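You operate a simulated robot arm through the tools that you are given. There is no shell and no other tool. Be economical: measure what you need, move in short steps, check, and stop when the job is done.

You are at the controls of a simulated robot arm. One attempt, no reset.

TASK
Dimple the silver trim strip at the 15 cm mark for its screw.
Fine: set the press head, then shut the clamp; one stroke only; open the clamp, park the head and lay the strip in the strip rest.

Only the result counts: the job must be done as asked and must still hold three seconds after the hand-in. Knocking over, shifting, dropping, spilling or breaking anything else fails it.

THE ROBOT
A 6-joint arm with a two-finger parallel gripper, fixed in place. Base frame: the origin is at the foot of the arm, x ahead of it, y to its left, z up; the work surface is at about z = 0.854. Readings come in m, rad, newtons and seconds.
With the tool pointing down near the work surface it reaches from about 0.24 to 0.64 m from the base axis. Its first joint turns from -1.152 to 1.152 rad. Payload 2.7 kg.
Tool frame: the origin (TCP) lies between the finger pads and is the grasp point; the fingertips stand 0.023 m ahead of it; z points along the fingers, y is the line along which they close. Largest opening 0.094 m; finger width 0.038, thickness 0.01; the body of the gripper, 0.054 by 0.096 m, starts 0.039 m behind the TCP.
Orientation is that of the tool frame in the base frame, as a unit quaternion [w, x, y, z]. With the fingers straight down and closing along the base's y, the tool's x points along the base's -x, its y along +y and its z along -z.

THE INTERFACE
- The arm moves only by the tool send_rows. Its argument "plan" is a list of rows, each an object of numbers (a shift or turn left out is 0, a gripper value left out holds the last): "fingers": the opening, from 0 (shut) to 1 (fully open); "tx", "ty", "tz": the shift along the base's x, y, z in units of 30 mm (1.0 is 30 mm); "ax", "ay", "az": the turn, a rotation vector about the base's x, y, z in units of 4 degrees (1.0 is 4 degrees). In form: [{"fingers": .., "tx": .., "ty": .., "tz": .., "ax": .., "ay": .., "az": ..}, ...]. A call has 1 to 8 rows; each row shifts and turns the commanded pose from where the row before left it. A call with a number of a shift or a turn outside -1 to 1 is refused whole. Rows are played at 5 a second. More than 0.05 m and 0.15 rad between two rows, or a gripper value outside its range, and nothing of the call is played. A pose out of reach is approached as far as the arm can. The call stops where the force on the tool passes 90 N (or 10 N more than at its start, if that is more) or the arm is blocked; 0.2 s more then pass. The fingers move at their own pace (about 0.045 m/s each) and stop on an object; they squeeze with about 23 N. The grip force told is the motor's: it shows also when the fingers shut on nothing. Time passes only in rows, and 0.2 s behind the last, so rows that do not move let the fingers close. It gives the time, the measured TCP pose, the force on the tool (base axes), the opening and the grip force at its end, in the units of the frame above (readings bear some noise).
- Cameras (640 x 400 px; columns grow to the right, rows downward): "scene" is fixed at [0.0622, -0.4218, 1.4067]; the picture's right is [0.88, -0.47, 0.00], its down [-0.25, -0.47, -0.85] and it looks along [0.40, 0.75, -0.53] (base axes); focal length 283 px, centre (320, 200). "wrist" rides on the gripper at [0.086, 0.016, -0.075] in the tool frame; the picture's right is [-0.18, 0.98, 0.00], its down [-0.58, -0.11, -0.81] and it looks along [-0.79, -0.15, 0.59] (tool axes); focal length 243 px, centre (320, 200). There is no depth. A picture from a camera that has moved, and an enlarged one, comes with that camera's place and axes in the base frame and with its lens.
- camera(camera): a new picture of that camera. It takes no simulated time.
- inspect(camera, box): a new picture of the part [left, top, right, bottom] of that camera's present view, enlarged. It takes no simulated time.
- job_done(): hands the job in; it is judged then, once.

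Work in short steps. Places have to be worked out from the pictures, the camera data and where the tool is seen: move nearer, look again, correct. Check each grasp and each placing, and mend what went wrong. You have 120 turns and 84 pictures in all, those below and enlarged ones among them. Open the gripper and draw the arm clear of the work before you hand the job in, unless the task says otherwise; then end with one line.

The tools are called after "Request:" as name(argument=value, ...) on one line, values as JSON. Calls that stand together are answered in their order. send_rows: Moves the arm, as the interface text tells. Its arguments: {"type":"object","properties":{"plan":{"type":"array"}},"required":["plan"]} The other tools are called the same way: camera (camera) takes a picture; inspect (camera, box) takes an enlarged picture of a part of a camera's view; job_done () hands the job in.

At the start:

```text
t: 0.0
ee_pos: [0.291, 0.2627, 1.2701]
orientation: [0.001, 0.001, 1.0, -0.001]
force: [0.0, -0.1, -1.1]
gripper_width: 0.0937
grip_force: 0.0
```

scene: 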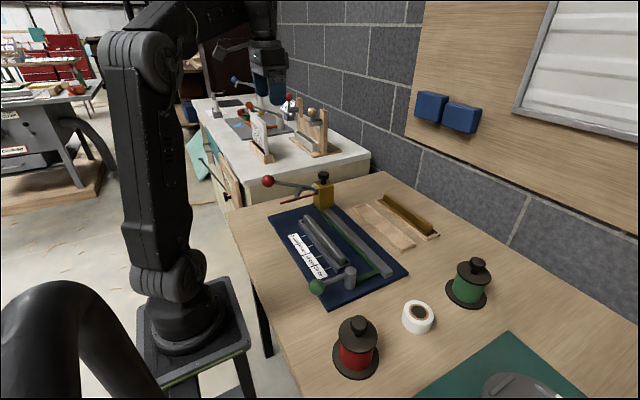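
wrist: 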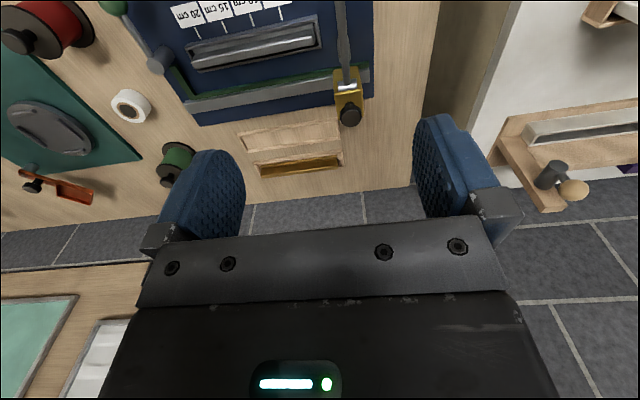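

I start by enlarging the fixture in both views to understand the press, clamp, strip and rest.

Request:
inspect(camera="scene", box=[240, 160, 450, 310])

Request:
inspect(camera="wrist", box=[90, 0, 390, 190])

```text
2.67 times, centred on (345, 235) of scene
camera zoom: at [0.0622, -0.4218, 1.4067], right [0.88, -0.47, 0.0], down [-0.25, -0.47, -0.85], along [0.4, 0.75, -0.53], focal length 756 px, centre (253, 107)
```

zoom: 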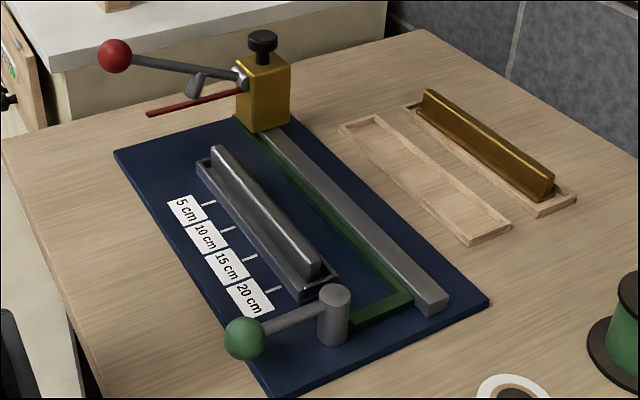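

```text
2.11 times, centred on (240, 95) of wrist
camera zoom: at [0.2034, 0.2798, 1.3444], right [0.18, 0.98, 0.0], down [0.58, -0.11, 0.81], along [0.79, -0.15, -0.59], focal length 511 px, centre (488, 421)
```

zoom: 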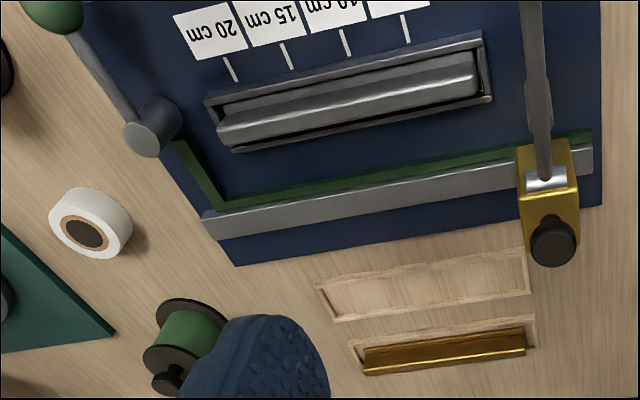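

The fixture: rail along y with gold head (parked at y≈0.3), red lever, red pointer, green clamp lever near y≈-0.03. I zoom tighter on the details.

Request:
inspect(camera="scene", box=[255, 165, 345, 221])

Request:
inspect(camera="scene", box=[300, 245, 412, 315])

Request:
inspect(camera="scene", box=[280, 205, 376, 265])

Request:
inspect(camera="wrist", box=[310, 0, 390, 130])

```text
7.11 times, centred on (300, 193) of scene
camera zoom: at [0.0622, -0.4218, 1.4067], right [0.88, -0.47, 0.0], down [-0.25, -0.47, -0.85], along [0.4, 0.75, -0.53], focal length 2015 px, centre (462, 250)
```

zoom: 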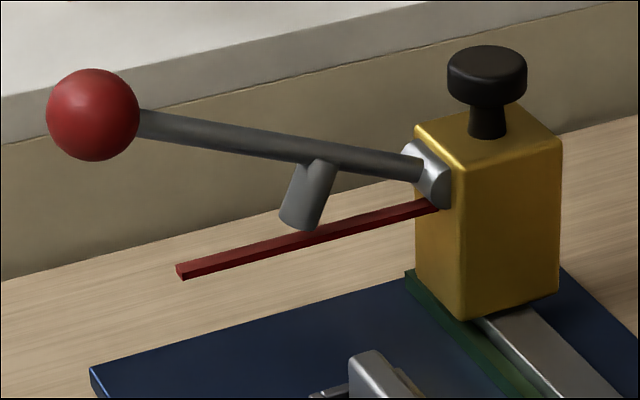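

```text
5.71 times, centred on (356, 280) of scene
camera zoom: at [0.0622, -0.4218, 1.4067], right [0.88, -0.47, 0.0], down [-0.25, -0.47, -0.85], along [0.4, 0.75, -0.53], focal length 1619 px, centre (114, -257)
```

zoom: 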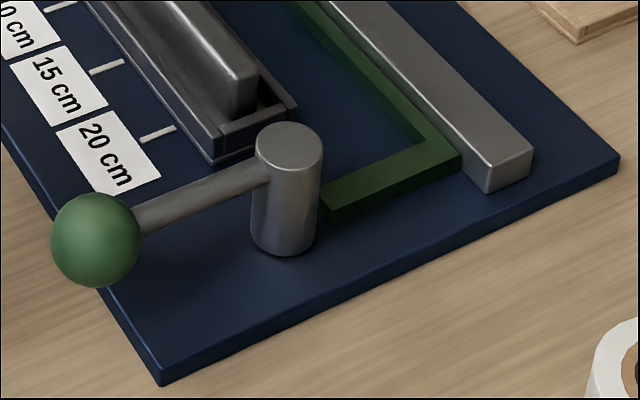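

```text
6.67 times, centred on (328, 235) of scene
camera zoom: at [0.0622, -0.4218, 1.4067], right [0.88, -0.47, 0.0], down [-0.25, -0.47, -0.85], along [0.4, 0.75, -0.53], focal length 1889 px, centre (267, -33)
```

zoom: 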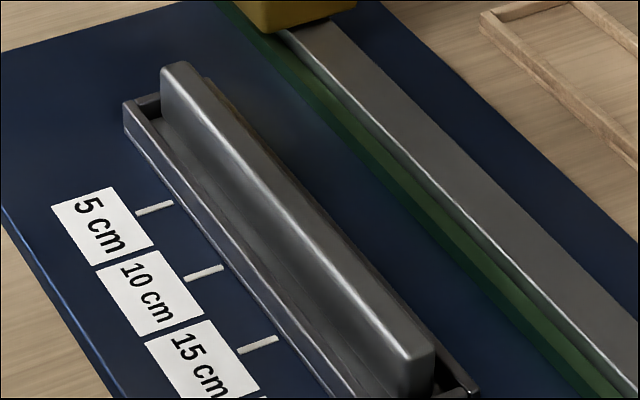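

```text
3.08 times, centred on (350, 65) of wrist
camera zoom: at [0.2034, 0.2798, 1.3444], right [0.18, 0.98, 0.0], down [0.58, -0.11, 0.81], along [0.79, -0.15, -0.59], focal length 746 px, centre (228, 615)
```

zoom: 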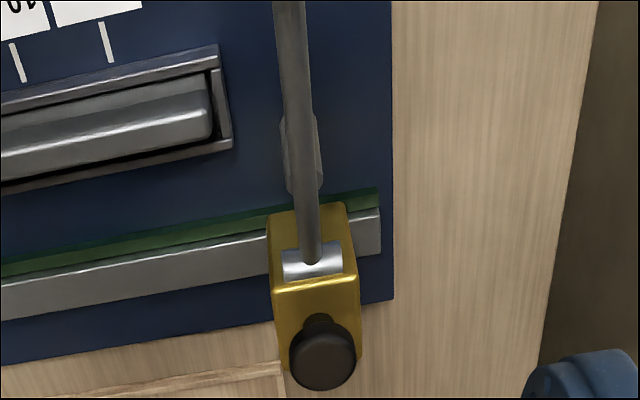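

Knob top triangulates to about (0.452, 0.284, 0.996); the 15 cm tick to y≈0.091. I move above the knob with the fingers open.

Request:
send_rows(plan=[{"fingers": 1, "tx": 0.894, "ty": 0.118, "tz": -0.944}, {"tx": 0.894, "ty": 0.118, "tz": -0.944}, {"tx": 0.894, "ty": 0.118, "tz": -0.944}, {"tx": 0.894, "ty": 0.118, "tz": -0.944}, {"tx": 0.894, "ty": 0.118, "tz": -0.944}, {"tx": 0.894, "ty": 0.118, "tz": -0.944}, {}])

Request:
camera(camera="wrist")

Request:
inspect(camera="scene", box=[240, 100, 370, 220])

```text
t: 1.6
ee_pos: [0.4519, 0.2856, 1.0977]
orientation: [0.001, 0.0, 1.0, 0.0]
force: [1.2, 1.0, -0.8]
gripper_width: 0.0939
grip_force: 0.1
```

```text
75 pictures are left
camera wrist: at [0.3657, 0.3018, 1.1726], right [0.18, 0.98, 0.0], down [0.58, -0.11, 0.81], along [0.79, -0.15, -0.59], focal length 243 px, centre (320, 200)
```

wrist: 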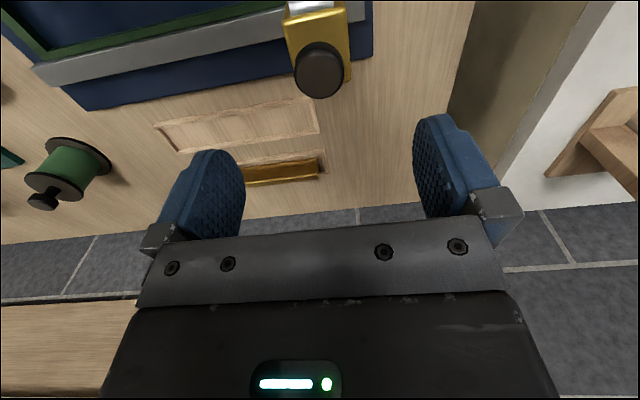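

```text
3.33 times, centred on (305, 160) of scene
camera zoom: at [0.0622, -0.4218, 1.4067], right [0.88, -0.47, 0.0], down [-0.25, -0.47, -0.85], along [0.4, 0.75, -0.53], focal length 944 px, centre (370, 333)
```

zoom: 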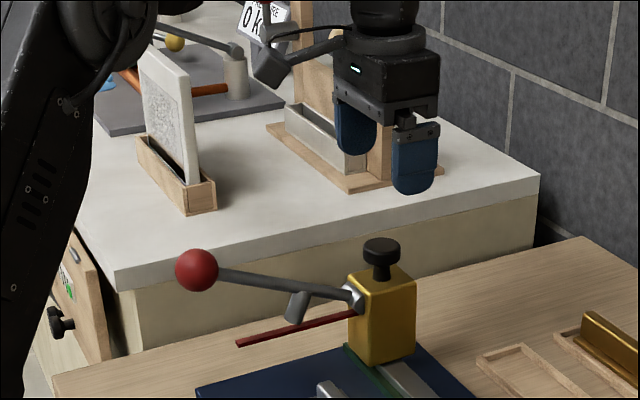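

Knob confirmed at (0.452, 0.285). I descend straight and close on it.

Request:
send_rows(plan=[{"tz": -0.9}, {"tz": -0.9}, {"tz": -0.9}, {"tz": -0.85}, {}, {"fingers": 0}, {}, {}])

Request:
send_rows(plan=[{}, {}])

Request:
inspect(camera="scene", box=[240, 120, 370, 220])

```text
t: 3.4
ee_pos: [0.4503, 0.2849, 0.994]
orientation: [0.001, 0.0, 1.0, 0.001]
force: [-0.2, 5.7, -1.6]
gripper_width: 0.0359
grip_force: 15.6
```

```text
t: 4.0
ee_pos: [0.4516, 0.285, 0.9939]
orientation: [0.001, -0.001, 1.0, 0.001]
force: [-1.7, 6.2, -3.5]
gripper_width: 0.0359
grip_force: 45.3
```

```text
4.00 times, centred on (305, 170) of scene
camera zoom: at [0.0621, -0.4216, 1.4068], right [0.88, -0.47, 0.0], down [-0.25, -0.47, -0.85], along [0.4, 0.75, -0.53], focal length 1133 px, centre (380, 320)
```

zoom: 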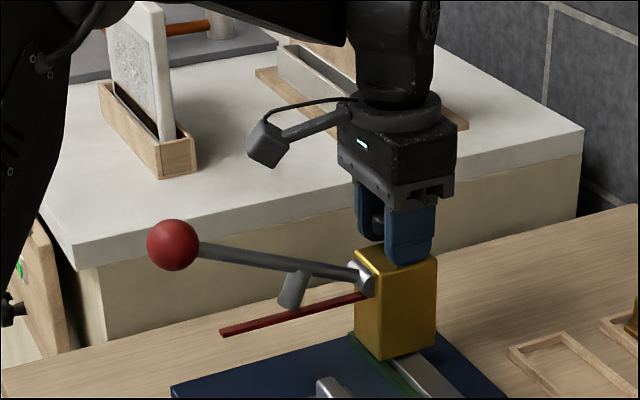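

Gripped on the knob (36 mm). I drag a short test in -y.

Request:
send_rows(plan=[{"ty": -0.4}, {"ty": -0.6}, {}])

Request:
inspect(camera="scene", box=[240, 120, 370, 220])

```text
t: 4.8
ee_pos: [0.4513, 0.2537, 0.9943]
orientation: [-0.001, 0.0, 1.0, 0.0]
force: [-7.7, 4.4, -0.7]
gripper_width: 0.0357
grip_force: 45.3
```

```text
4.00 times, centred on (305, 170) of scene
camera zoom: at [0.062, -0.4217, 1.4067], right [0.88, -0.47, 0.0], down [-0.25, -0.47, -0.85], along [0.4, 0.75, -0.53], focal length 1133 px, centre (380, 320)
```

zoom: 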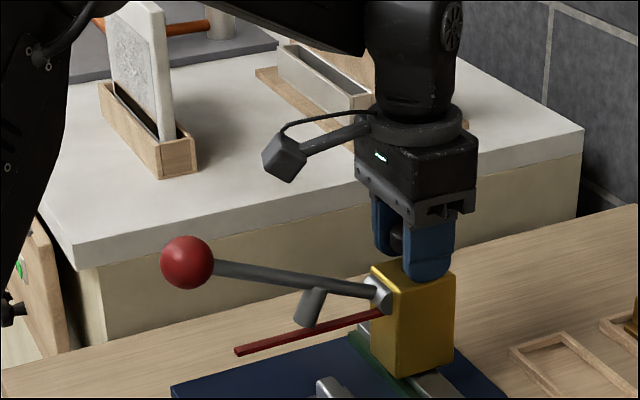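

The head slides with the knob. I continue to y≈0.091 and check against the tick.

Request:
send_rows(plan=[{"ty": -0.9}, {"ty": -0.9}, {"ty": -0.9}, {"ty": -0.9}, {"ty": -0.9}, {"ty": -0.9}, {}, {}])

Request:
inspect(camera="scene", box=[270, 170, 400, 280])

Request:
camera(camera="wrist")

```text
t: 6.6
ee_pos: [0.4511, 0.0919, 0.9933]
orientation: [-0.002, 0.0, 1.0, -0.001]
force: [-2.4, -5.8, -21.5]
gripper_width: 0.0358
grip_force: 44.8
```

```text
3.64 times, centred on (335, 225) of scene
camera zoom: at [0.0624, -0.422, 1.4066], right [0.88, -0.47, 0.0], down [-0.25, -0.47, -0.85], along [0.4, 0.75, -0.53], focal length 1030 px, centre (266, 109)
```

zoom: 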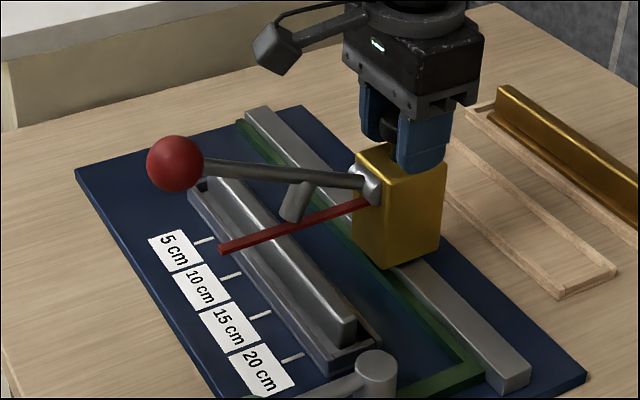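

```text
70 pictures are left
camera wrist: at [0.3644, 0.1091, 1.0677], right [0.19, 0.98, 0.0], down [0.58, -0.11, 0.81], along [0.79, -0.15, -0.59], focal length 243 px, centre (320, 200)
```

wrist: 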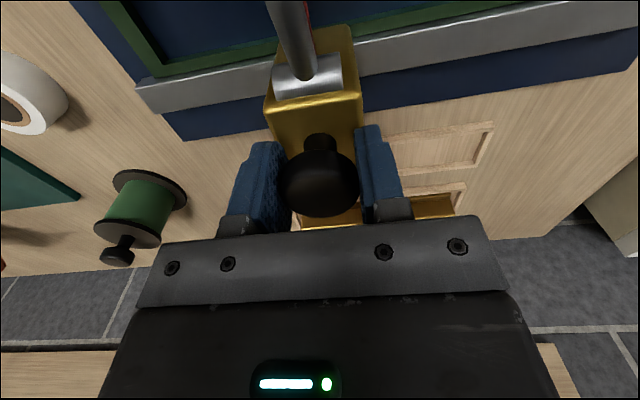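

The head followed to y≈0.092; parallax in this view prevents a clean reading, so I release, rise and look from above with the camera at the pointer's y.

Request:
send_rows(plan=[{"fingers": 1}, {}, {}, {"tz": 1}, {"tz": 1}, {"tz": 1}])

Request:
send_rows(plan=[{"tx": -0.9, "tz": 0.9}, {"tx": -0.9, "tz": 0.9}, {"tx": -0.9, "tz": 0.9}, {"tx": -0.9, "tz": 0.9}, {"tx": -0.9, "tz": 0.9, "ty": -0.4}, {"tx": -0.6, "tz": 0.9}, {}])

Request:
camera(camera="wrist")

```text
t: 8.0
ee_pos: [0.4525, 0.0887, 1.0841]
orientation: [-0.001, 0.0, 1.0, 0.001]
force: [-0.6, 0.1, 1.3]
gripper_width: 0.0939
grip_force: 0.1
```

```text
t: 9.6
ee_pos: [0.2992, 0.0823, 1.2462]
orientation: [0.001, 0.0, 1.0, 0.0]
force: [0.2, 0.2, 0.2]
gripper_width: 0.0942
grip_force: 0.1
```

```text
69 pictures are left
camera wrist: at [0.2127, 0.0983, 1.3204], right [0.18, 0.98, 0.0], down [0.58, -0.11, 0.81], along [0.79, -0.15, -0.59], focal length 243 px, centre (320, 200)
```

wrist: 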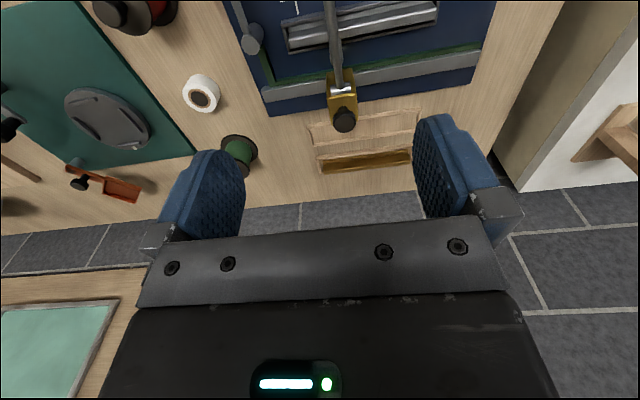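

I tilt the tool 36° about +y so the wrist camera looks nearly straight down on the scale.

Request:
send_rows(plan=[{"ay": 1}, {"ay": 1}, {"ay": 1}, {"ay": 1}, {"ay": 1}, {"ay": 1}, {"ay": 1}, {"ay": 1}])

Request:
camera(camera="wrist")

```text
t: 11.4
ee_pos: [0.2916, 0.0813, 1.2092]
orientation: [-0.275, 0.001, 0.961, 0.0]
force: [-0.8, 0.4, 1.0]
gripper_width: 0.0942
grip_force: 0.0
out of reach, approached as far as the arm can: row 7, 8
```

```text
68 pictures are left
camera wrist: at [0.2561, 0.0984, 1.3188], right [0.16, 0.98, -0.1], down [0.92, -0.11, 0.38], along [0.36, -0.15, -0.92], focal length 243 px, centre (320, 200)
```

wrist: 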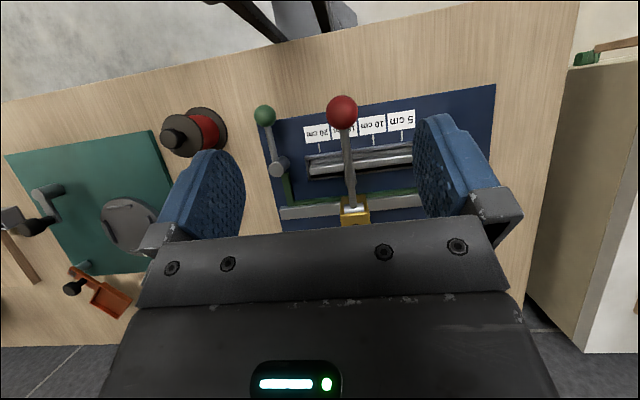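

Request:
inspect(camera="wrist", box=[290, 85, 430, 235])

```text
2.67 times, centred on (360, 160) of wrist
camera zoom: at [0.2561, 0.0984, 1.3188], right [0.16, 0.98, -0.1], down [0.92, -0.11, 0.38], along [0.36, -0.15, -0.92], focal length 647 px, centre (213, 307)
```

zoom: 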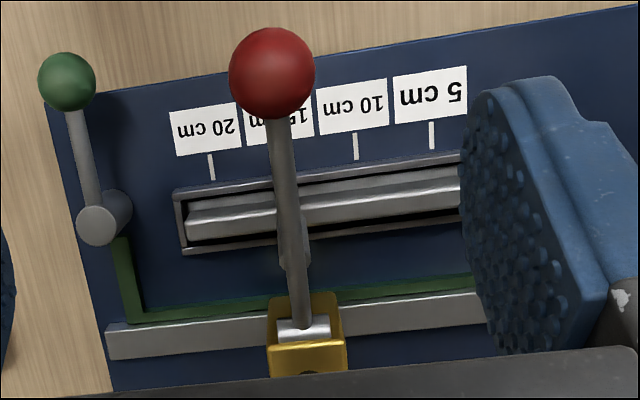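

15 cm tick lies under the lever, promising. I shift sideways to see the pointer itself and triangulate.

Request:
send_rows(plan=[{"ty": 1}, {"ty": 1}, {"ty": 0.6}, {}])

Request:
inspect(camera="wrist", box=[250, 85, 370, 215])

Request:
inspect(camera="scene", box=[290, 190, 390, 260])

```text
t: 12.4
ee_pos: [0.2919, 0.1603, 1.2092]
orientation: [-0.275, 0.0, 0.962, 0.001]
force: [-0.4, 0.3, 0.2]
gripper_width: 0.0941
grip_force: 0.1
```

```text
3.08 times, centred on (310, 150) of wrist
camera zoom: at [0.2558, 0.1774, 1.3183], right [0.16, 0.98, -0.1], down [0.92, -0.11, 0.38], along [0.36, -0.15, -0.92], focal length 746 px, centre (351, 354)
```

zoom: 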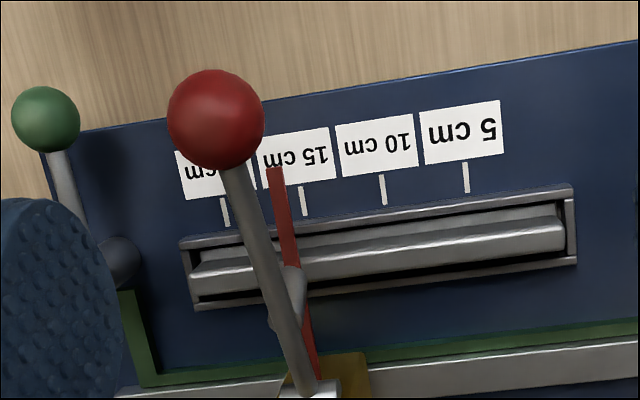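

```text
5.71 times, centred on (340, 225) of scene
camera zoom: at [0.0622, -0.4218, 1.4067], right [0.88, -0.47, 0.0], down [-0.25, -0.47, -0.85], along [0.4, 0.75, -0.53], focal length 1619 px, centre (206, 57)
```

zoom: 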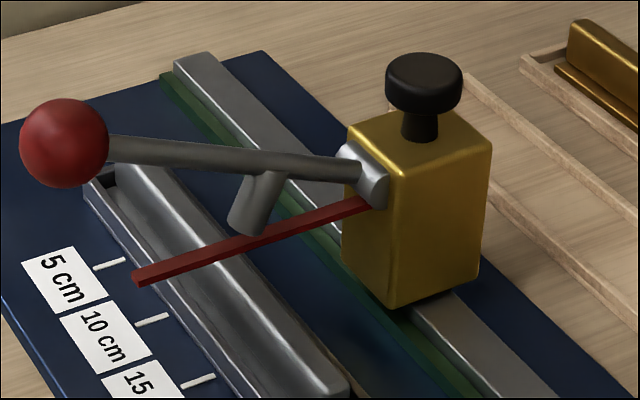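

Triangulation: pointer tip y≈0.093, 15 cm tick y≈0.090. I zoom harder for a precise difference before correcting.

Request:
inspect(camera="wrist", box=[276, 128, 316, 153])

Request:
inspect(camera="scene", box=[300, 226, 348, 256])

```text
16.00 times, centred on (296, 140) of wrist
camera zoom: at [0.2558, 0.1774, 1.3183], right [0.16, 0.98, -0.1], down [0.92, -0.11, 0.38], along [0.36, -0.15, -0.92], focal length 3882 px, centre (704, 1152)
```

zoom: 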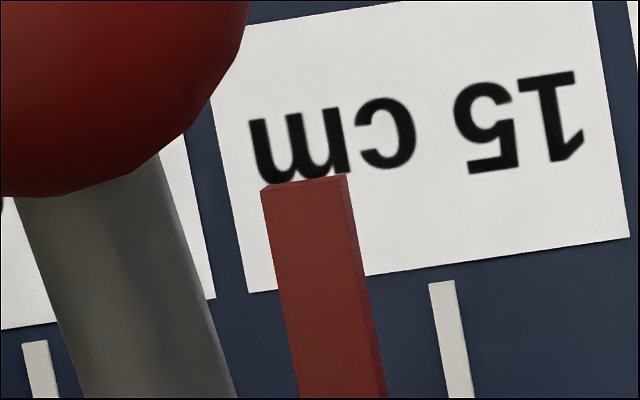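

```text
13.33 times, centred on (324, 241) of scene
camera zoom: at [0.0622, -0.4218, 1.4067], right [0.88, -0.47, 0.0], down [-0.25, -0.47, -0.85], along [0.4, 0.75, -0.53], focal length 3778 px, centre (267, -347)
```

zoom: 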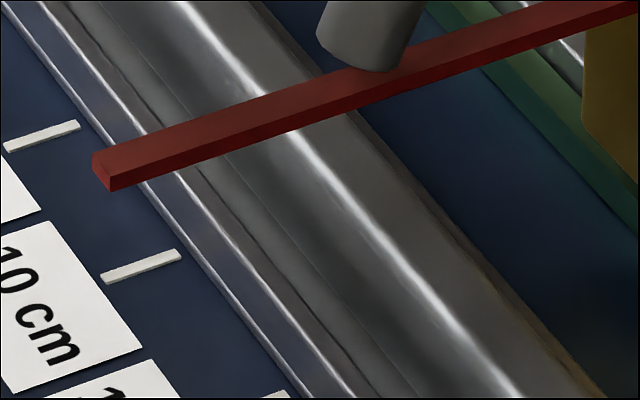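

Precise: pointer y=0.0924, tick y=0.0900 → correct by −2.4 mm. I untilt and return above the knob.

Request:
send_rows(plan=[{"ay": -1, "ty": -0.3}, {"ay": -1, "ty": -0.3}, {"ay": -1, "ty": -0.3}, {"ay": -1, "ty": -0.3}, {"ay": -1, "ty": -0.3}, {"ay": -1, "ty": -0.3}, {"ay": -1, "ty": -0.3}, {"ay": -1, "ty": -0.16}])

Request:
send_rows(plan=[{"tx": 0.9, "tz": -0.4}, {"tx": 0.9, "tz": -0.4}, {"tx": 0.9, "tz": -0.4}, {"tx": 0.9, "tz": -0.4}, {"tx": 0.9, "tz": -0.4}, {"tx": 0.6, "tz": -0.4}, {}])

```text
t: 14.2
ee_pos: [0.2896, 0.0908, 1.2094]
orientation: [0.0, 0.0, 1.0, 0.001]
force: [-0.3, 0.6, 0.5]
gripper_width: 0.0941
grip_force: 0.0
```

```text
t: 15.8
ee_pos: [0.4432, 0.0902, 1.1341]
orientation: [0.001, 0.0, 1.0, 0.0]
force: [0.2, 0.2, -0.3]
gripper_width: 0.094
grip_force: 0.0
```

Request:
send_rows(plan=[{"tx": 0.28, "ty": 0.06, "tz": -0.94}, {"tz": -0.94}, {"tz": -0.94}, {"tz": -0.94}, {"tz": -0.93}, {}, {"fingers": 0}, {}])

Request:
send_rows(plan=[{}, {}, {}])

```text
t: 17.6
ee_pos: [0.4524, 0.0948, 0.9954]
orientation: [0.001, 0.0, 1.0, 0.001]
force: [0.0, -3.0, -0.4]
gripper_width: 0.0415
grip_force: 1.7
```

```text
t: 18.4
ee_pos: [0.4518, 0.0939, 0.9955]
orientation: [0.0, 0.001, 1.0, 0.0]
force: [2.2, -6.0, -0.9]
gripper_width: 0.0358
grip_force: 45.3
```

Gripped again; I nudge −2.4 mm.

Request:
send_rows(plan=[{"ty": -0.08}, {}, {}])

Request:
inspect(camera="scene", box=[300, 226, 348, 256])

```text
t: 19.2
ee_pos: [0.4527, 0.0937, 0.995]
orientation: [0.0, 0.0, 1.0, 0.0]
force: [0.4, 6.4, -13.5]
gripper_width: 0.0359
grip_force: 44.7
```

```text
13.33 times, centred on (324, 241) of scene
camera zoom: at [0.0623, -0.4216, 1.4067], right [0.88, -0.47, 0.0], down [-0.25, -0.47, -0.85], along [0.4, 0.75, -0.53], focal length 3778 px, centre (267, -347)
```

zoom: 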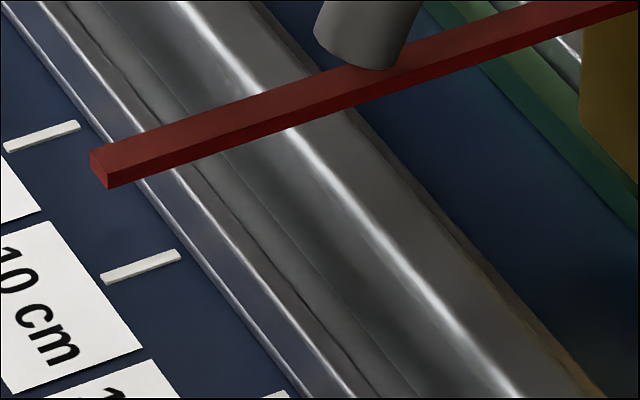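

Stiction: the head actually sits ~0.7 mm the wrong way. I nudge more.

Request:
send_rows(plan=[{"ty": -0.1}, {}, {}])

Request:
inspect(camera="scene", box=[300, 226, 348, 256])

```text
t: 20.0
ee_pos: [0.452, 0.0884, 0.9949]
orientation: [-0.001, 0.0, 1.0, 0.0]
force: [3.2, 4.6, -24.9]
gripper_width: 0.0358
grip_force: 44.6
```

```text
13.33 times, centred on (324, 241) of scene
camera zoom: at [0.0626, -0.4216, 1.4067], right [0.88, -0.47, 0.0], down [-0.25, -0.47, -0.85], along [0.4, 0.75, -0.53], focal length 3778 px, centre (267, -347)
```

zoom: 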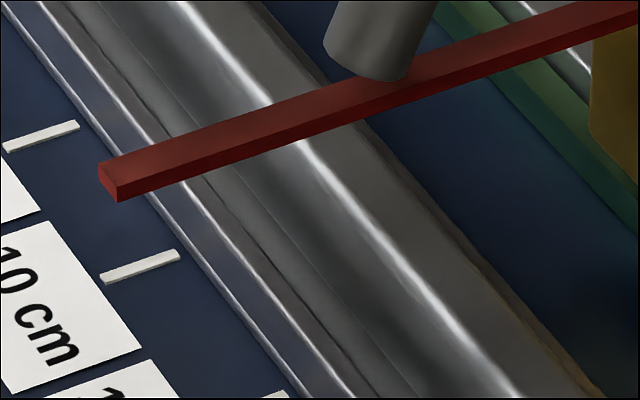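

Head now about y≈0.089. I release and re-measure from the tilted view.

Request:
send_rows(plan=[{"fingers": 1}, {}, {}, {"tz": 1}, {"tz": 1}, {"tz": 1}, {"tz": 1}])

Request:
inspect(camera="scene", box=[300, 226, 348, 256])

```text
t: 21.6
ee_pos: [0.4539, 0.0913, 1.116]
orientation: [0.001, 0.0, 1.0, 0.0]
force: [0.3, -1.0, 0.3]
gripper_width: 0.0939
grip_force: 0.2
```

```text
13.33 times, centred on (324, 241) of scene
camera zoom: at [0.0622, -0.4218, 1.4067], right [0.88, -0.47, 0.0], down [-0.25, -0.47, -0.85], along [0.4, 0.75, -0.53], focal length 3778 px, centre (267, -347)
```

zoom: 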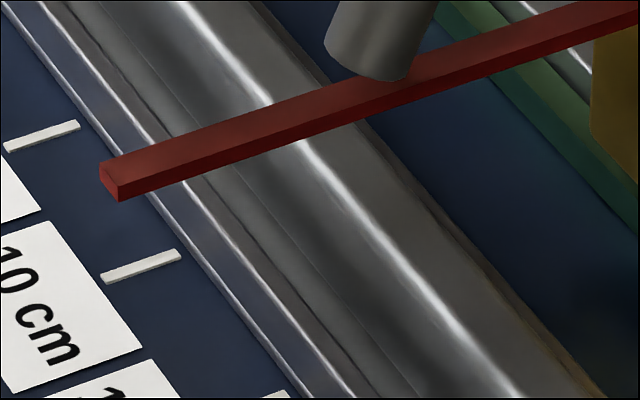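

Pointer now ≈0.089 by the shift. I verify from the tilted view on the −y side, which also shows the clamp lever.

Request:
send_rows(plan=[{"tx": -0.9, "ty": -0.3, "tz": 0.9}, {"tx": -0.9, "ty": -0.3, "tz": 0.9}, {"tx": -0.9, "ty": -0.3, "tz": 0.9}, {"tx": -0.9, "ty": -0.5, "tz": 0.4}, {"tx": -0.9, "ty": -0.5}, {"tx": -0.9, "ty": -0.5}, {}])

Request:
send_rows(plan=[{"ay": 1}, {"ay": 1}, {"ay": 1}, {"ay": 1}, {"ay": 1}, {"ay": 1}, {"ay": 1}, {}])

Request:
camera(camera="wrist")

```text
t: 23.2
ee_pos: [0.2883, 0.0174, 1.2104]
orientation: [0.0, -0.001, 1.0, 0.001]
force: [0.3, -0.2, -0.6]
gripper_width: 0.094
grip_force: 0.0
```

```text
t: 25.0
ee_pos: [0.2897, 0.0178, 1.2096]
orientation: [-0.243, -0.001, 0.97, -0.001]
force: [0.4, -0.1, 1.1]
gripper_width: 0.0939
grip_force: 0.1
```

```text
59 pictures are left
camera wrist: at [0.2478, 0.0338, 1.3156], right [0.16, 0.98, -0.09], down [0.89, -0.11, 0.44], along [0.42, -0.15, -0.89], focal length 243 px, centre (320, 200)
```

wrist: 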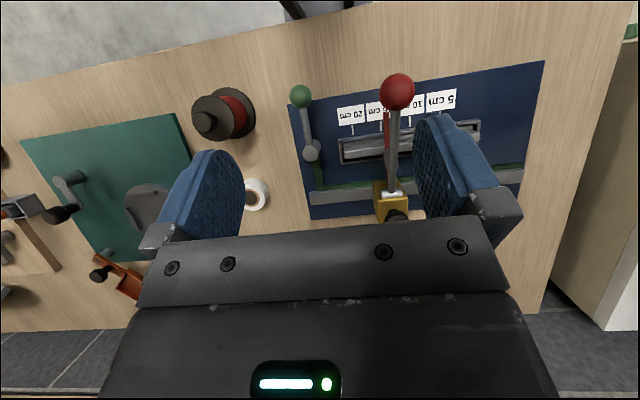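

Request:
inspect(camera="wrist", box=[350, 95, 414, 145])

Request:
inspect(camera="wrist", box=[280, 70, 400, 220])

```text
8.00 times, centred on (382, 120) of wrist
camera zoom: at [0.2478, 0.0338, 1.3156], right [0.16, 0.98, -0.09], down [0.89, -0.11, 0.44], along [0.42, -0.15, -0.89], focal length 1941 px, centre (-176, 840)
```

zoom: 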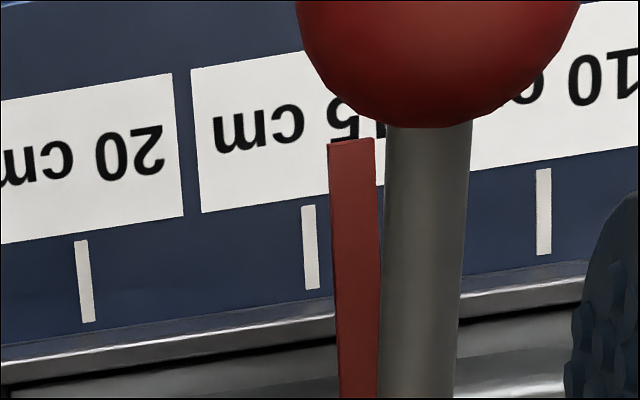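

```text
2.67 times, centred on (340, 145) of wrist
camera zoom: at [0.2478, 0.0338, 1.3156], right [0.16, 0.98, -0.09], down [0.89, -0.11, 0.44], along [0.42, -0.15, -0.89], focal length 647 px, centre (267, 347)
```

zoom: 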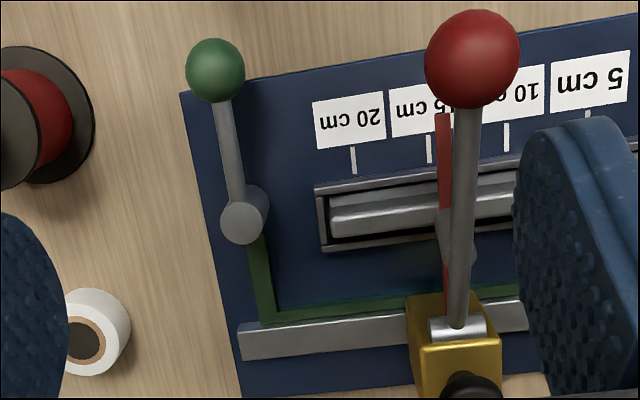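

Pointer y≈0.0888 versus tick 0.0898: within ~1 mm, accepted. The clamp ball is at about (0.259, −0.036, 0.906), pivot (0.349, −0.034). I untilt and go over the ball.

Request:
send_rows(plan=[{"ay": -1, "ty": -0.3}, {"ay": -1, "ty": -0.3}, {"ay": -1, "ty": -0.3}, {"ay": -1, "ty": -0.3}, {"ay": -1, "ty": -0.3}, {"ay": -1, "ty": -0.3}, {"ay": -1}, {}])

Request:
send_rows(plan=[{"tx": -0.2, "tz": -1}, {"tx": -0.2, "tz": -1}, {"tx": -0.2, "tz": -1}, {"tx": -0.2, "tz": -1}, {"tx": -0.2, "tz": -1}, {"tz": -1}, {}])

Request:
inspect(camera="scene", box=[230, 190, 410, 310])

```text
t: 26.8
ee_pos: [0.2899, -0.0373, 1.2096]
orientation: [0.0, 0.0, 1.0, 0.0]
force: [-0.3, -0.2, 0.2]
gripper_width: 0.0941
grip_force: 0.1
```

```text
t: 28.4
ee_pos: [0.2591, -0.0403, 1.0303]
orientation: [0.001, 0.0, 1.0, 0.0]
force: [0.0, 0.1, 0.6]
gripper_width: 0.094
grip_force: 0.2
```

```text
3.33 times, centred on (320, 250) of scene
camera zoom: at [0.0622, -0.4218, 1.4067], right [0.88, -0.47, 0.0], down [-0.25, -0.47, -0.85], along [0.4, 0.75, -0.53], focal length 944 px, centre (320, 33)
```

zoom: 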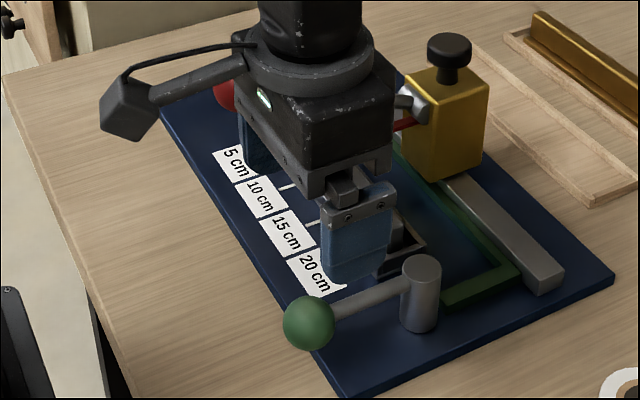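

I descend to straddle the green ball and close.

Request:
send_rows(plan=[{"tz": -1, "ty": 0.07}, {"tz": -1}, {"tz": -1}, {"tz": -1}, {}, {"fingers": 0}, {}, {}])

Request:
send_rows(plan=[{}, {}])

Request:
inspect(camera="scene", box=[230, 190, 410, 310])

```text
t: 30.2
ee_pos: [0.2595, -0.0352, 0.9089]
orientation: [0.001, 0.0, 1.0, 0.001]
force: [-0.9, 11.8, -1.4]
gripper_width: 0.0359
grip_force: 15.5
```

```text
t: 30.8
ee_pos: [0.2612, -0.0355, 0.9082]
orientation: [0.001, 0.0, 1.0, 0.0]
force: [-1.4, 20.6, -3.2]
gripper_width: 0.0351
grip_force: 45.3
```

```text
3.33 times, centred on (320, 250) of scene
camera zoom: at [0.0622, -0.4213, 1.4069], right [0.88, -0.47, 0.0], down [-0.25, -0.47, -0.85], along [0.4, 0.75, -0.53], focal length 944 px, centre (320, 33)
```

zoom: 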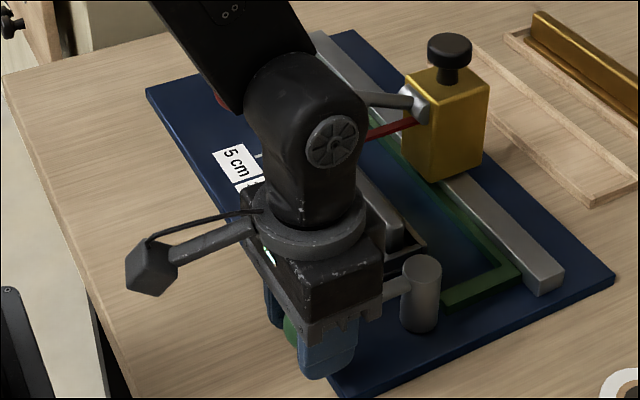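

Ball gripped. The +y reaction suggests the −y way may be at its stop; I probe 4° toward −y and read the force.

Request:
send_rows(plan=[{"ty": -0.21, "az": 1}, {}])

```text
t: 31.4
ee_pos: [0.2611, -0.0362, 0.909]
orientation: [0.001, -0.035, 0.999, 0.003]
force: [-0.3, 47.5, -3.0]
gripper_width: 0.0352
grip_force: 45.2
stopped in row 2: the force on the tool passed its limit (the readings are from after the stop); the commanded pose is now the measured one
```

Blocked toward −y, so it closes toward +y. I probe that way.

Request:
send_rows(plan=[{"ty": 0.21, "az": -1}, {"ty": 0.21, "tx": 0.015, "az": -1}, {}])

Request:
camera(camera="scene")

Request:
camera(camera="wrist")

```text
t: 32.2
ee_pos: [0.2608, -0.0261, 0.9097]
orientation: [0.0, 0.036, 0.999, 0.002]
force: [-1.2, -6.1, -18.6]
gripper_width: 0.035
grip_force: 45.0
```

```text
54 pictures are left
```

scene: 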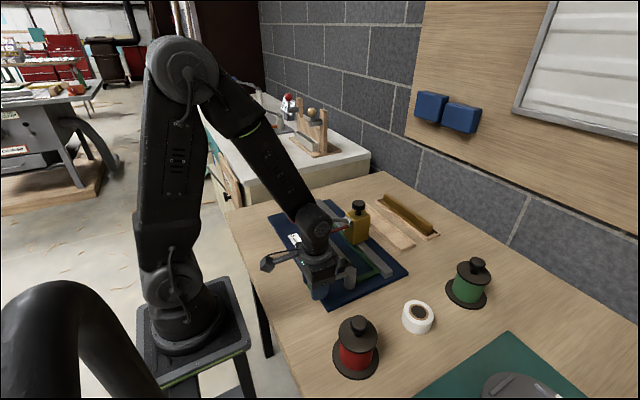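

```text
53 pictures are left
camera wrist: at [0.1746, -0.0038, 0.9836], right [0.26, 0.97, 0.0], down [0.57, -0.15, 0.81], along [0.78, -0.2, -0.59], focal length 243 px, centre (320, 200)
```

wrist: 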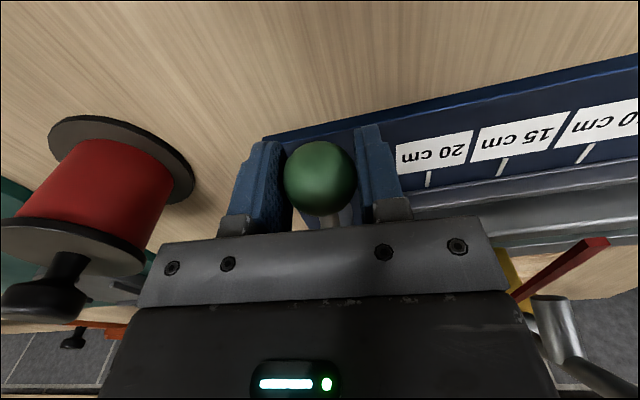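

It moves toward +y freely. The gripper body would meet the red press lever on that side, so I release, rise, and will push the ball from its −y side with closed fingers tilted so the body leans to −y.

Request:
send_rows(plan=[{"fingers": 0.6}, {}, {"tz": 1}, {"tz": 1}, {"tz": 1}, {"ty": -0.9, "tz": 0.5}, {"ty": -0.9, "fingers": 0}, {"ty": -0.5}])

Request:
send_rows(plan=[{"ax": 1, "az": 1}, {"ax": 1}, {"ax": 1}, {"ax": 1}, {"ax": 1}, {"ax": 1}, {"ax": 1}, {"ax": 1}])

Request:
inspect(camera="scene", box=[230, 190, 410, 310])

```text
t: 34.0
ee_pos: [0.26, -0.0954, 1.0153]
orientation: [0.001, 0.035, 0.999, 0.002]
force: [-0.6, 0.7, -0.2]
gripper_width: 0.0033
grip_force: 0.1
```

```text
t: 35.8
ee_pos: [0.2607, -0.0953, 1.0151]
orientation: [-0.001, 0.0, 0.961, 0.278]
force: [-0.2, -0.5, 0.1]
gripper_width: 0.0003
grip_force: 22.7
```

```text
3.33 times, centred on (320, 250) of scene
camera zoom: at [0.0622, -0.4218, 1.4067], right [0.88, -0.47, 0.0], down [-0.25, -0.47, -0.85], along [0.4, 0.75, -0.53], focal length 944 px, centre (320, 33)
```

zoom: 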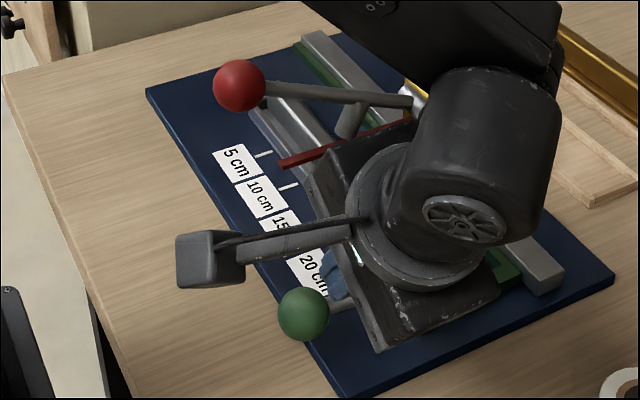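

Tilted well with the body leaning to −y. I lower the closed fingertips beside the ball on its −y side.

Request:
send_rows(plan=[{"tx": 0.3, "ty": -0.2, "tz": -0.95}, {"tz": -0.95}, {"tz": -0.95}, {"tz": -0.95}, {}])

Request:
inspect(camera="scene", box=[230, 200, 410, 320])

Request:
camera(camera="wrist")

```text
t: 37.0
ee_pos: [0.27, -0.1029, 0.8993]
orientation: [-0.001, 0.0, 0.96, 0.279]
force: [-0.4, 1.7, 0.4]
gripper_width: 0.0001
grip_force: 22.7
```

```text
3.33 times, centred on (320, 260) of scene
camera zoom: at [0.0622, -0.4218, 1.4067], right [0.88, -0.47, 0.0], down [-0.25, -0.47, -0.85], along [0.4, 0.75, -0.53], focal length 944 px, centre (320, 0)
```

zoom: 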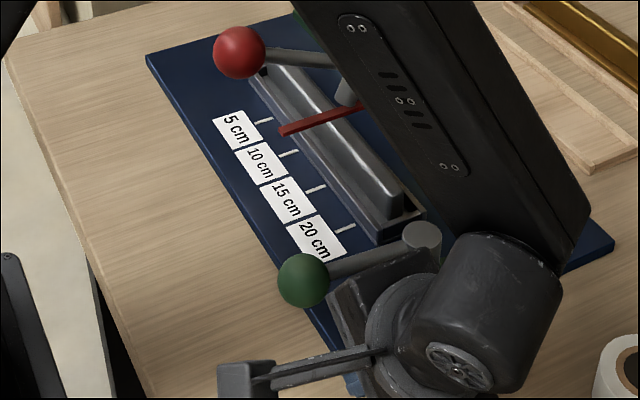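

```text
50 pictures are left
camera wrist: at [0.1838, -0.1281, 0.9712], right [0.18, 0.83, 0.53], down [0.58, -0.52, 0.62], along [0.79, 0.19, -0.58], focal length 243 px, centre (320, 200)
```

wrist: 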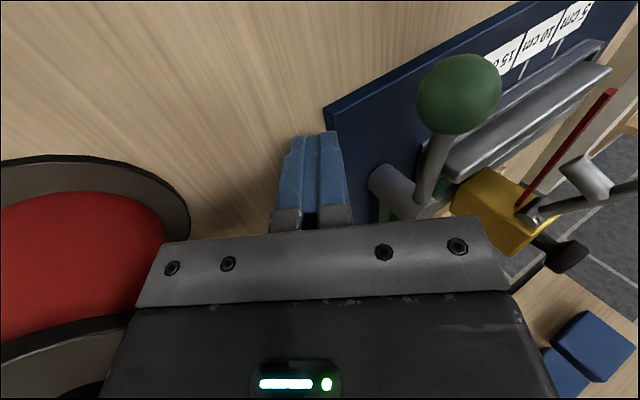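

Clear of the red spool. I advance +y toward contact.

Request:
send_rows(plan=[{"ty": 0.5}, {"ty": 0.5}, {"ty": 0.5}, {"ty": 0.3}, {}])

Request:
camera(camera="wrist")

```text
t: 38.2
ee_pos: [0.2691, -0.0466, 0.8989]
orientation: [0.0, 0.001, 0.961, 0.278]
force: [0.1, 0.3, -0.2]
gripper_width: 0.0002
grip_force: 22.9
```

```text
49 pictures are left
camera wrist: at [0.182, -0.0721, 0.9709], right [0.18, 0.83, 0.52], down [0.58, -0.52, 0.62], along [0.79, 0.19, -0.58], focal length 243 px, centre (320, 200)
```

wrist: 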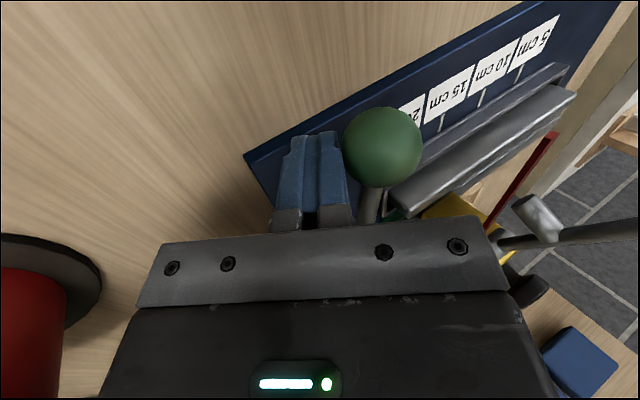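

Finger is touching the ball. I push along the arc in small steps.

Request:
send_rows(plan=[{"ty": 0.3, "tx": 0.05}, {"ty": 0.3, "tx": 0.08}, {"ty": 0.3, "tx": 0.1}, {"ty": 0.3, "tx": 0.12}, {"ty": 0.3, "tx": 0.15}, {}])

Request:
camera(camera="wrist")

Request:
inspect(camera="scene", box=[230, 200, 410, 320])

```text
t: 39.6
ee_pos: [0.2857, -0.0029, 0.8994]
orientation: [-0.001, 0.0, 0.961, 0.278]
force: [0.5, -0.8, 0.5]
gripper_width: 0.0
grip_force: 23.1
```

```text
48 pictures are left
camera wrist: at [0.1988, -0.0276, 0.9716], right [0.18, 0.83, 0.53], down [0.58, -0.52, 0.62], along [0.79, 0.19, -0.58], focal length 243 px, centre (320, 200)
```

wrist: 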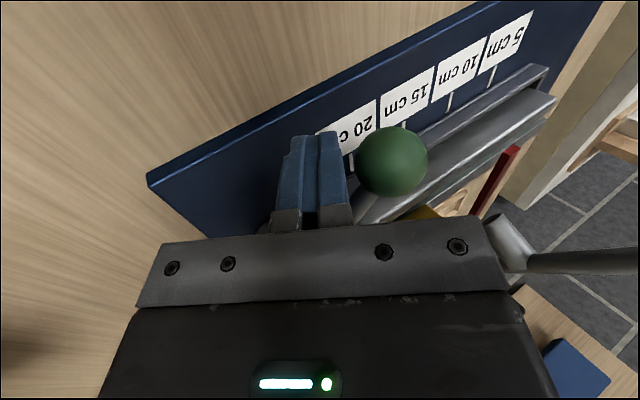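

```text
3.33 times, centred on (320, 260) of scene
camera zoom: at [0.0622, -0.4218, 1.4067], right [0.88, -0.47, 0.0], down [-0.25, -0.47, -0.85], along [0.4, 0.75, -0.53], focal length 944 px, centre (320, 0)
```

zoom: 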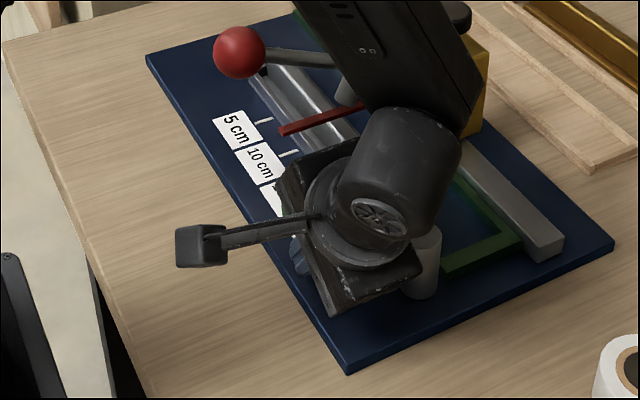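

Still moving freely at roughly 45–50°. I continue with more small steps, checking force.

Request:
send_rows(plan=[{"ty": 0.2, "tx": 0.12}, {"ty": 0.2, "tx": 0.12}, {"ty": 0.2, "tx": 0.15}, {}])

Request:
camera(camera="wrist")

```text
t: 40.6
ee_pos: [0.2965, 0.0143, 0.9002]
orientation: [0.0, 0.0, 0.961, 0.278]
force: [-0.6, -0.1, 0.0]
gripper_width: 0.0001
grip_force: 23.3
```

```text
46 pictures are left
camera wrist: at [0.2095, -0.0108, 0.9719], right [0.18, 0.83, 0.53], down [0.58, -0.52, 0.62], along [0.79, 0.19, -0.58], focal length 243 px, centre (320, 200)
```

wrist: 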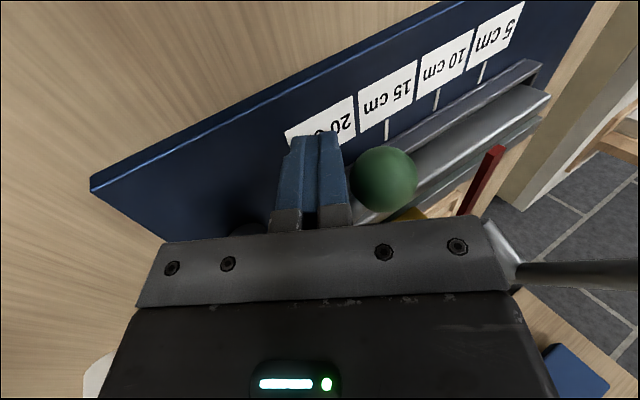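

Ball now at about 68° by projection. I keep pushing, now turning more toward +x.

Request:
send_rows(plan=[{"ty": 0.25, "tx": 0.15}, {"ty": 0.25, "tx": 0.15}, {"ty": 0.2, "tx": 0.15}, {}])

Request:
camera(camera="wrist")

```text
t: 41.2
ee_pos: [0.2996, 0.0191, 0.9]
orientation: [-0.003, 0.001, 0.962, 0.272]
force: [-19.7, -29.2, 11.0]
gripper_width: 0.0001
grip_force: 23.2
stopped in row 3: the force on the tool passed its limit (the readings are from after the stop); the commanded pose is now the measured one
```

```text
45 pictures are left
camera wrist: at [0.2131, -0.0044, 0.9725], right [0.19, 0.84, 0.51], down [0.58, -0.51, 0.63], along [0.79, 0.18, -0.59], focal length 243 px, centre (320, 200)
```

wrist: 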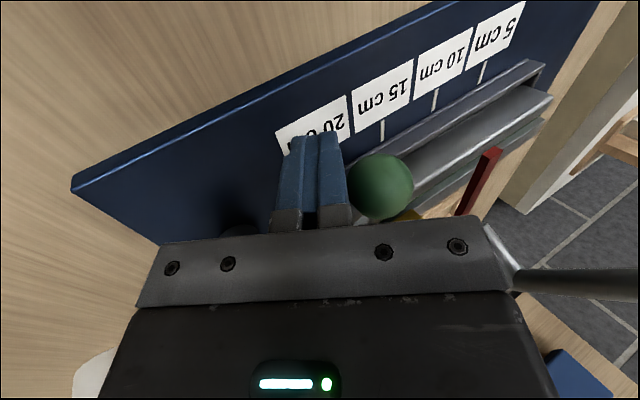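

Firm stop at about 70–72°: likely the clamped end. I back off and look.

Request:
send_rows(plan=[{"ty": -0.9, "tx": -0.2}, {"ty": -1}, {"ty": -0.6, "tz": 0.6}, {"tz": 1}, {"tz": 1}, {"tz": 1}])

Request:
inspect(camera="scene", box=[265, 200, 415, 300])

Request:
camera(camera="wrist")

```text
t: 42.6
ee_pos: [0.2954, -0.0516, 1.0073]
orientation: [-0.002, 0.001, 0.962, 0.273]
force: [0.2, -0.6, -0.1]
gripper_width: 0.0002
grip_force: 23.0
```

```text
4.00 times, centred on (340, 250) of scene
camera zoom: at [0.0622, -0.4218, 1.4067], right [0.88, -0.47, 0.0], down [-0.25, -0.47, -0.85], along [0.4, 0.75, -0.53], focal length 1133 px, centre (240, 0)
```

zoom: 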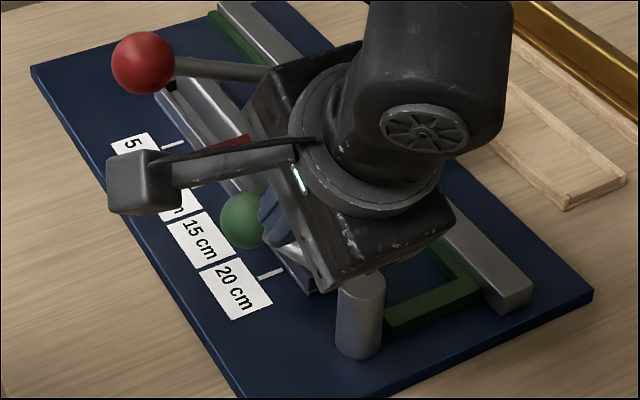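

```text
43 pictures are left
camera wrist: at [0.2077, -0.0768, 1.0804], right [0.19, 0.84, 0.52], down [0.58, -0.52, 0.63], along [0.79, 0.18, -0.58], focal length 243 px, centre (320, 200)
```

wrist: 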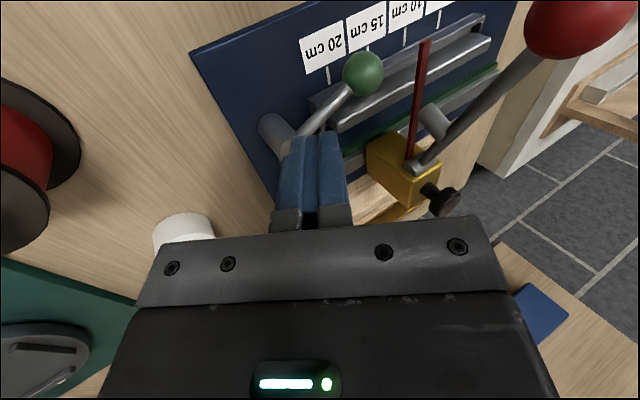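

The green lever has swung about 70° to its stop over the 20 cm area: clamp shut. Next I raise, untilt, and go above the red ball (about x 0.27, y 0.089, z 1.02).

Request:
send_rows(plan=[{"tz": 0.9, "ax": -1}, {"tz": 0.9, "ax": -1}, {"tz": 0.9, "ax": -1}, {"tz": 0.9, "ax": -1}, {"tz": 0.9, "ax": -1}, {"tz": 0.7, "ax": -1}, {"ax": -1}, {"ax": -1}])

Request:
inspect(camera="scene", box=[265, 180, 415, 300])

Request:
inspect(camera="scene", box=[300, 226, 348, 256])

```text
t: 44.5
ee_pos: [0.2976, -0.0528, 1.1648]
orientation: [-0.001, 0.001, 1.0, -0.004]
force: [0.0, 1.1, -0.5]
gripper_width: 0.0002
grip_force: 23.3
```

```text
3.33 times, centred on (340, 240) of scene
camera zoom: at [0.0622, -0.4218, 1.4067], right [0.88, -0.47, 0.0], down [-0.25, -0.47, -0.85], along [0.4, 0.75, -0.53], focal length 944 px, centre (253, 67)
```

zoom: 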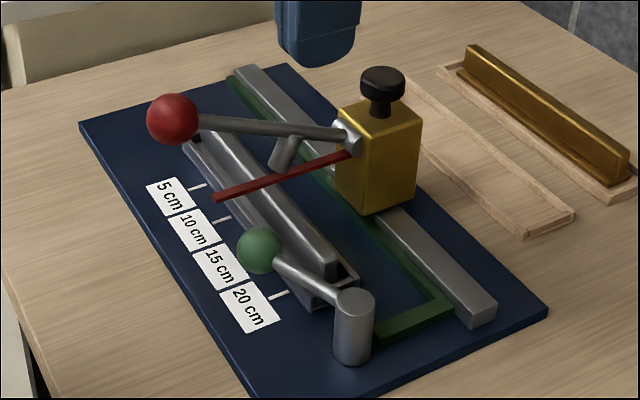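

```text
13.33 times, centred on (324, 241) of scene
camera zoom: at [0.0622, -0.4218, 1.4067], right [0.88, -0.47, 0.0], down [-0.25, -0.47, -0.85], along [0.4, 0.75, -0.53], focal length 3778 px, centre (267, -347)
```

zoom: 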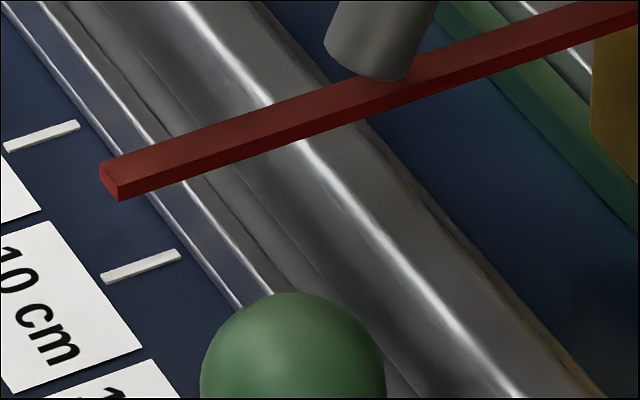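

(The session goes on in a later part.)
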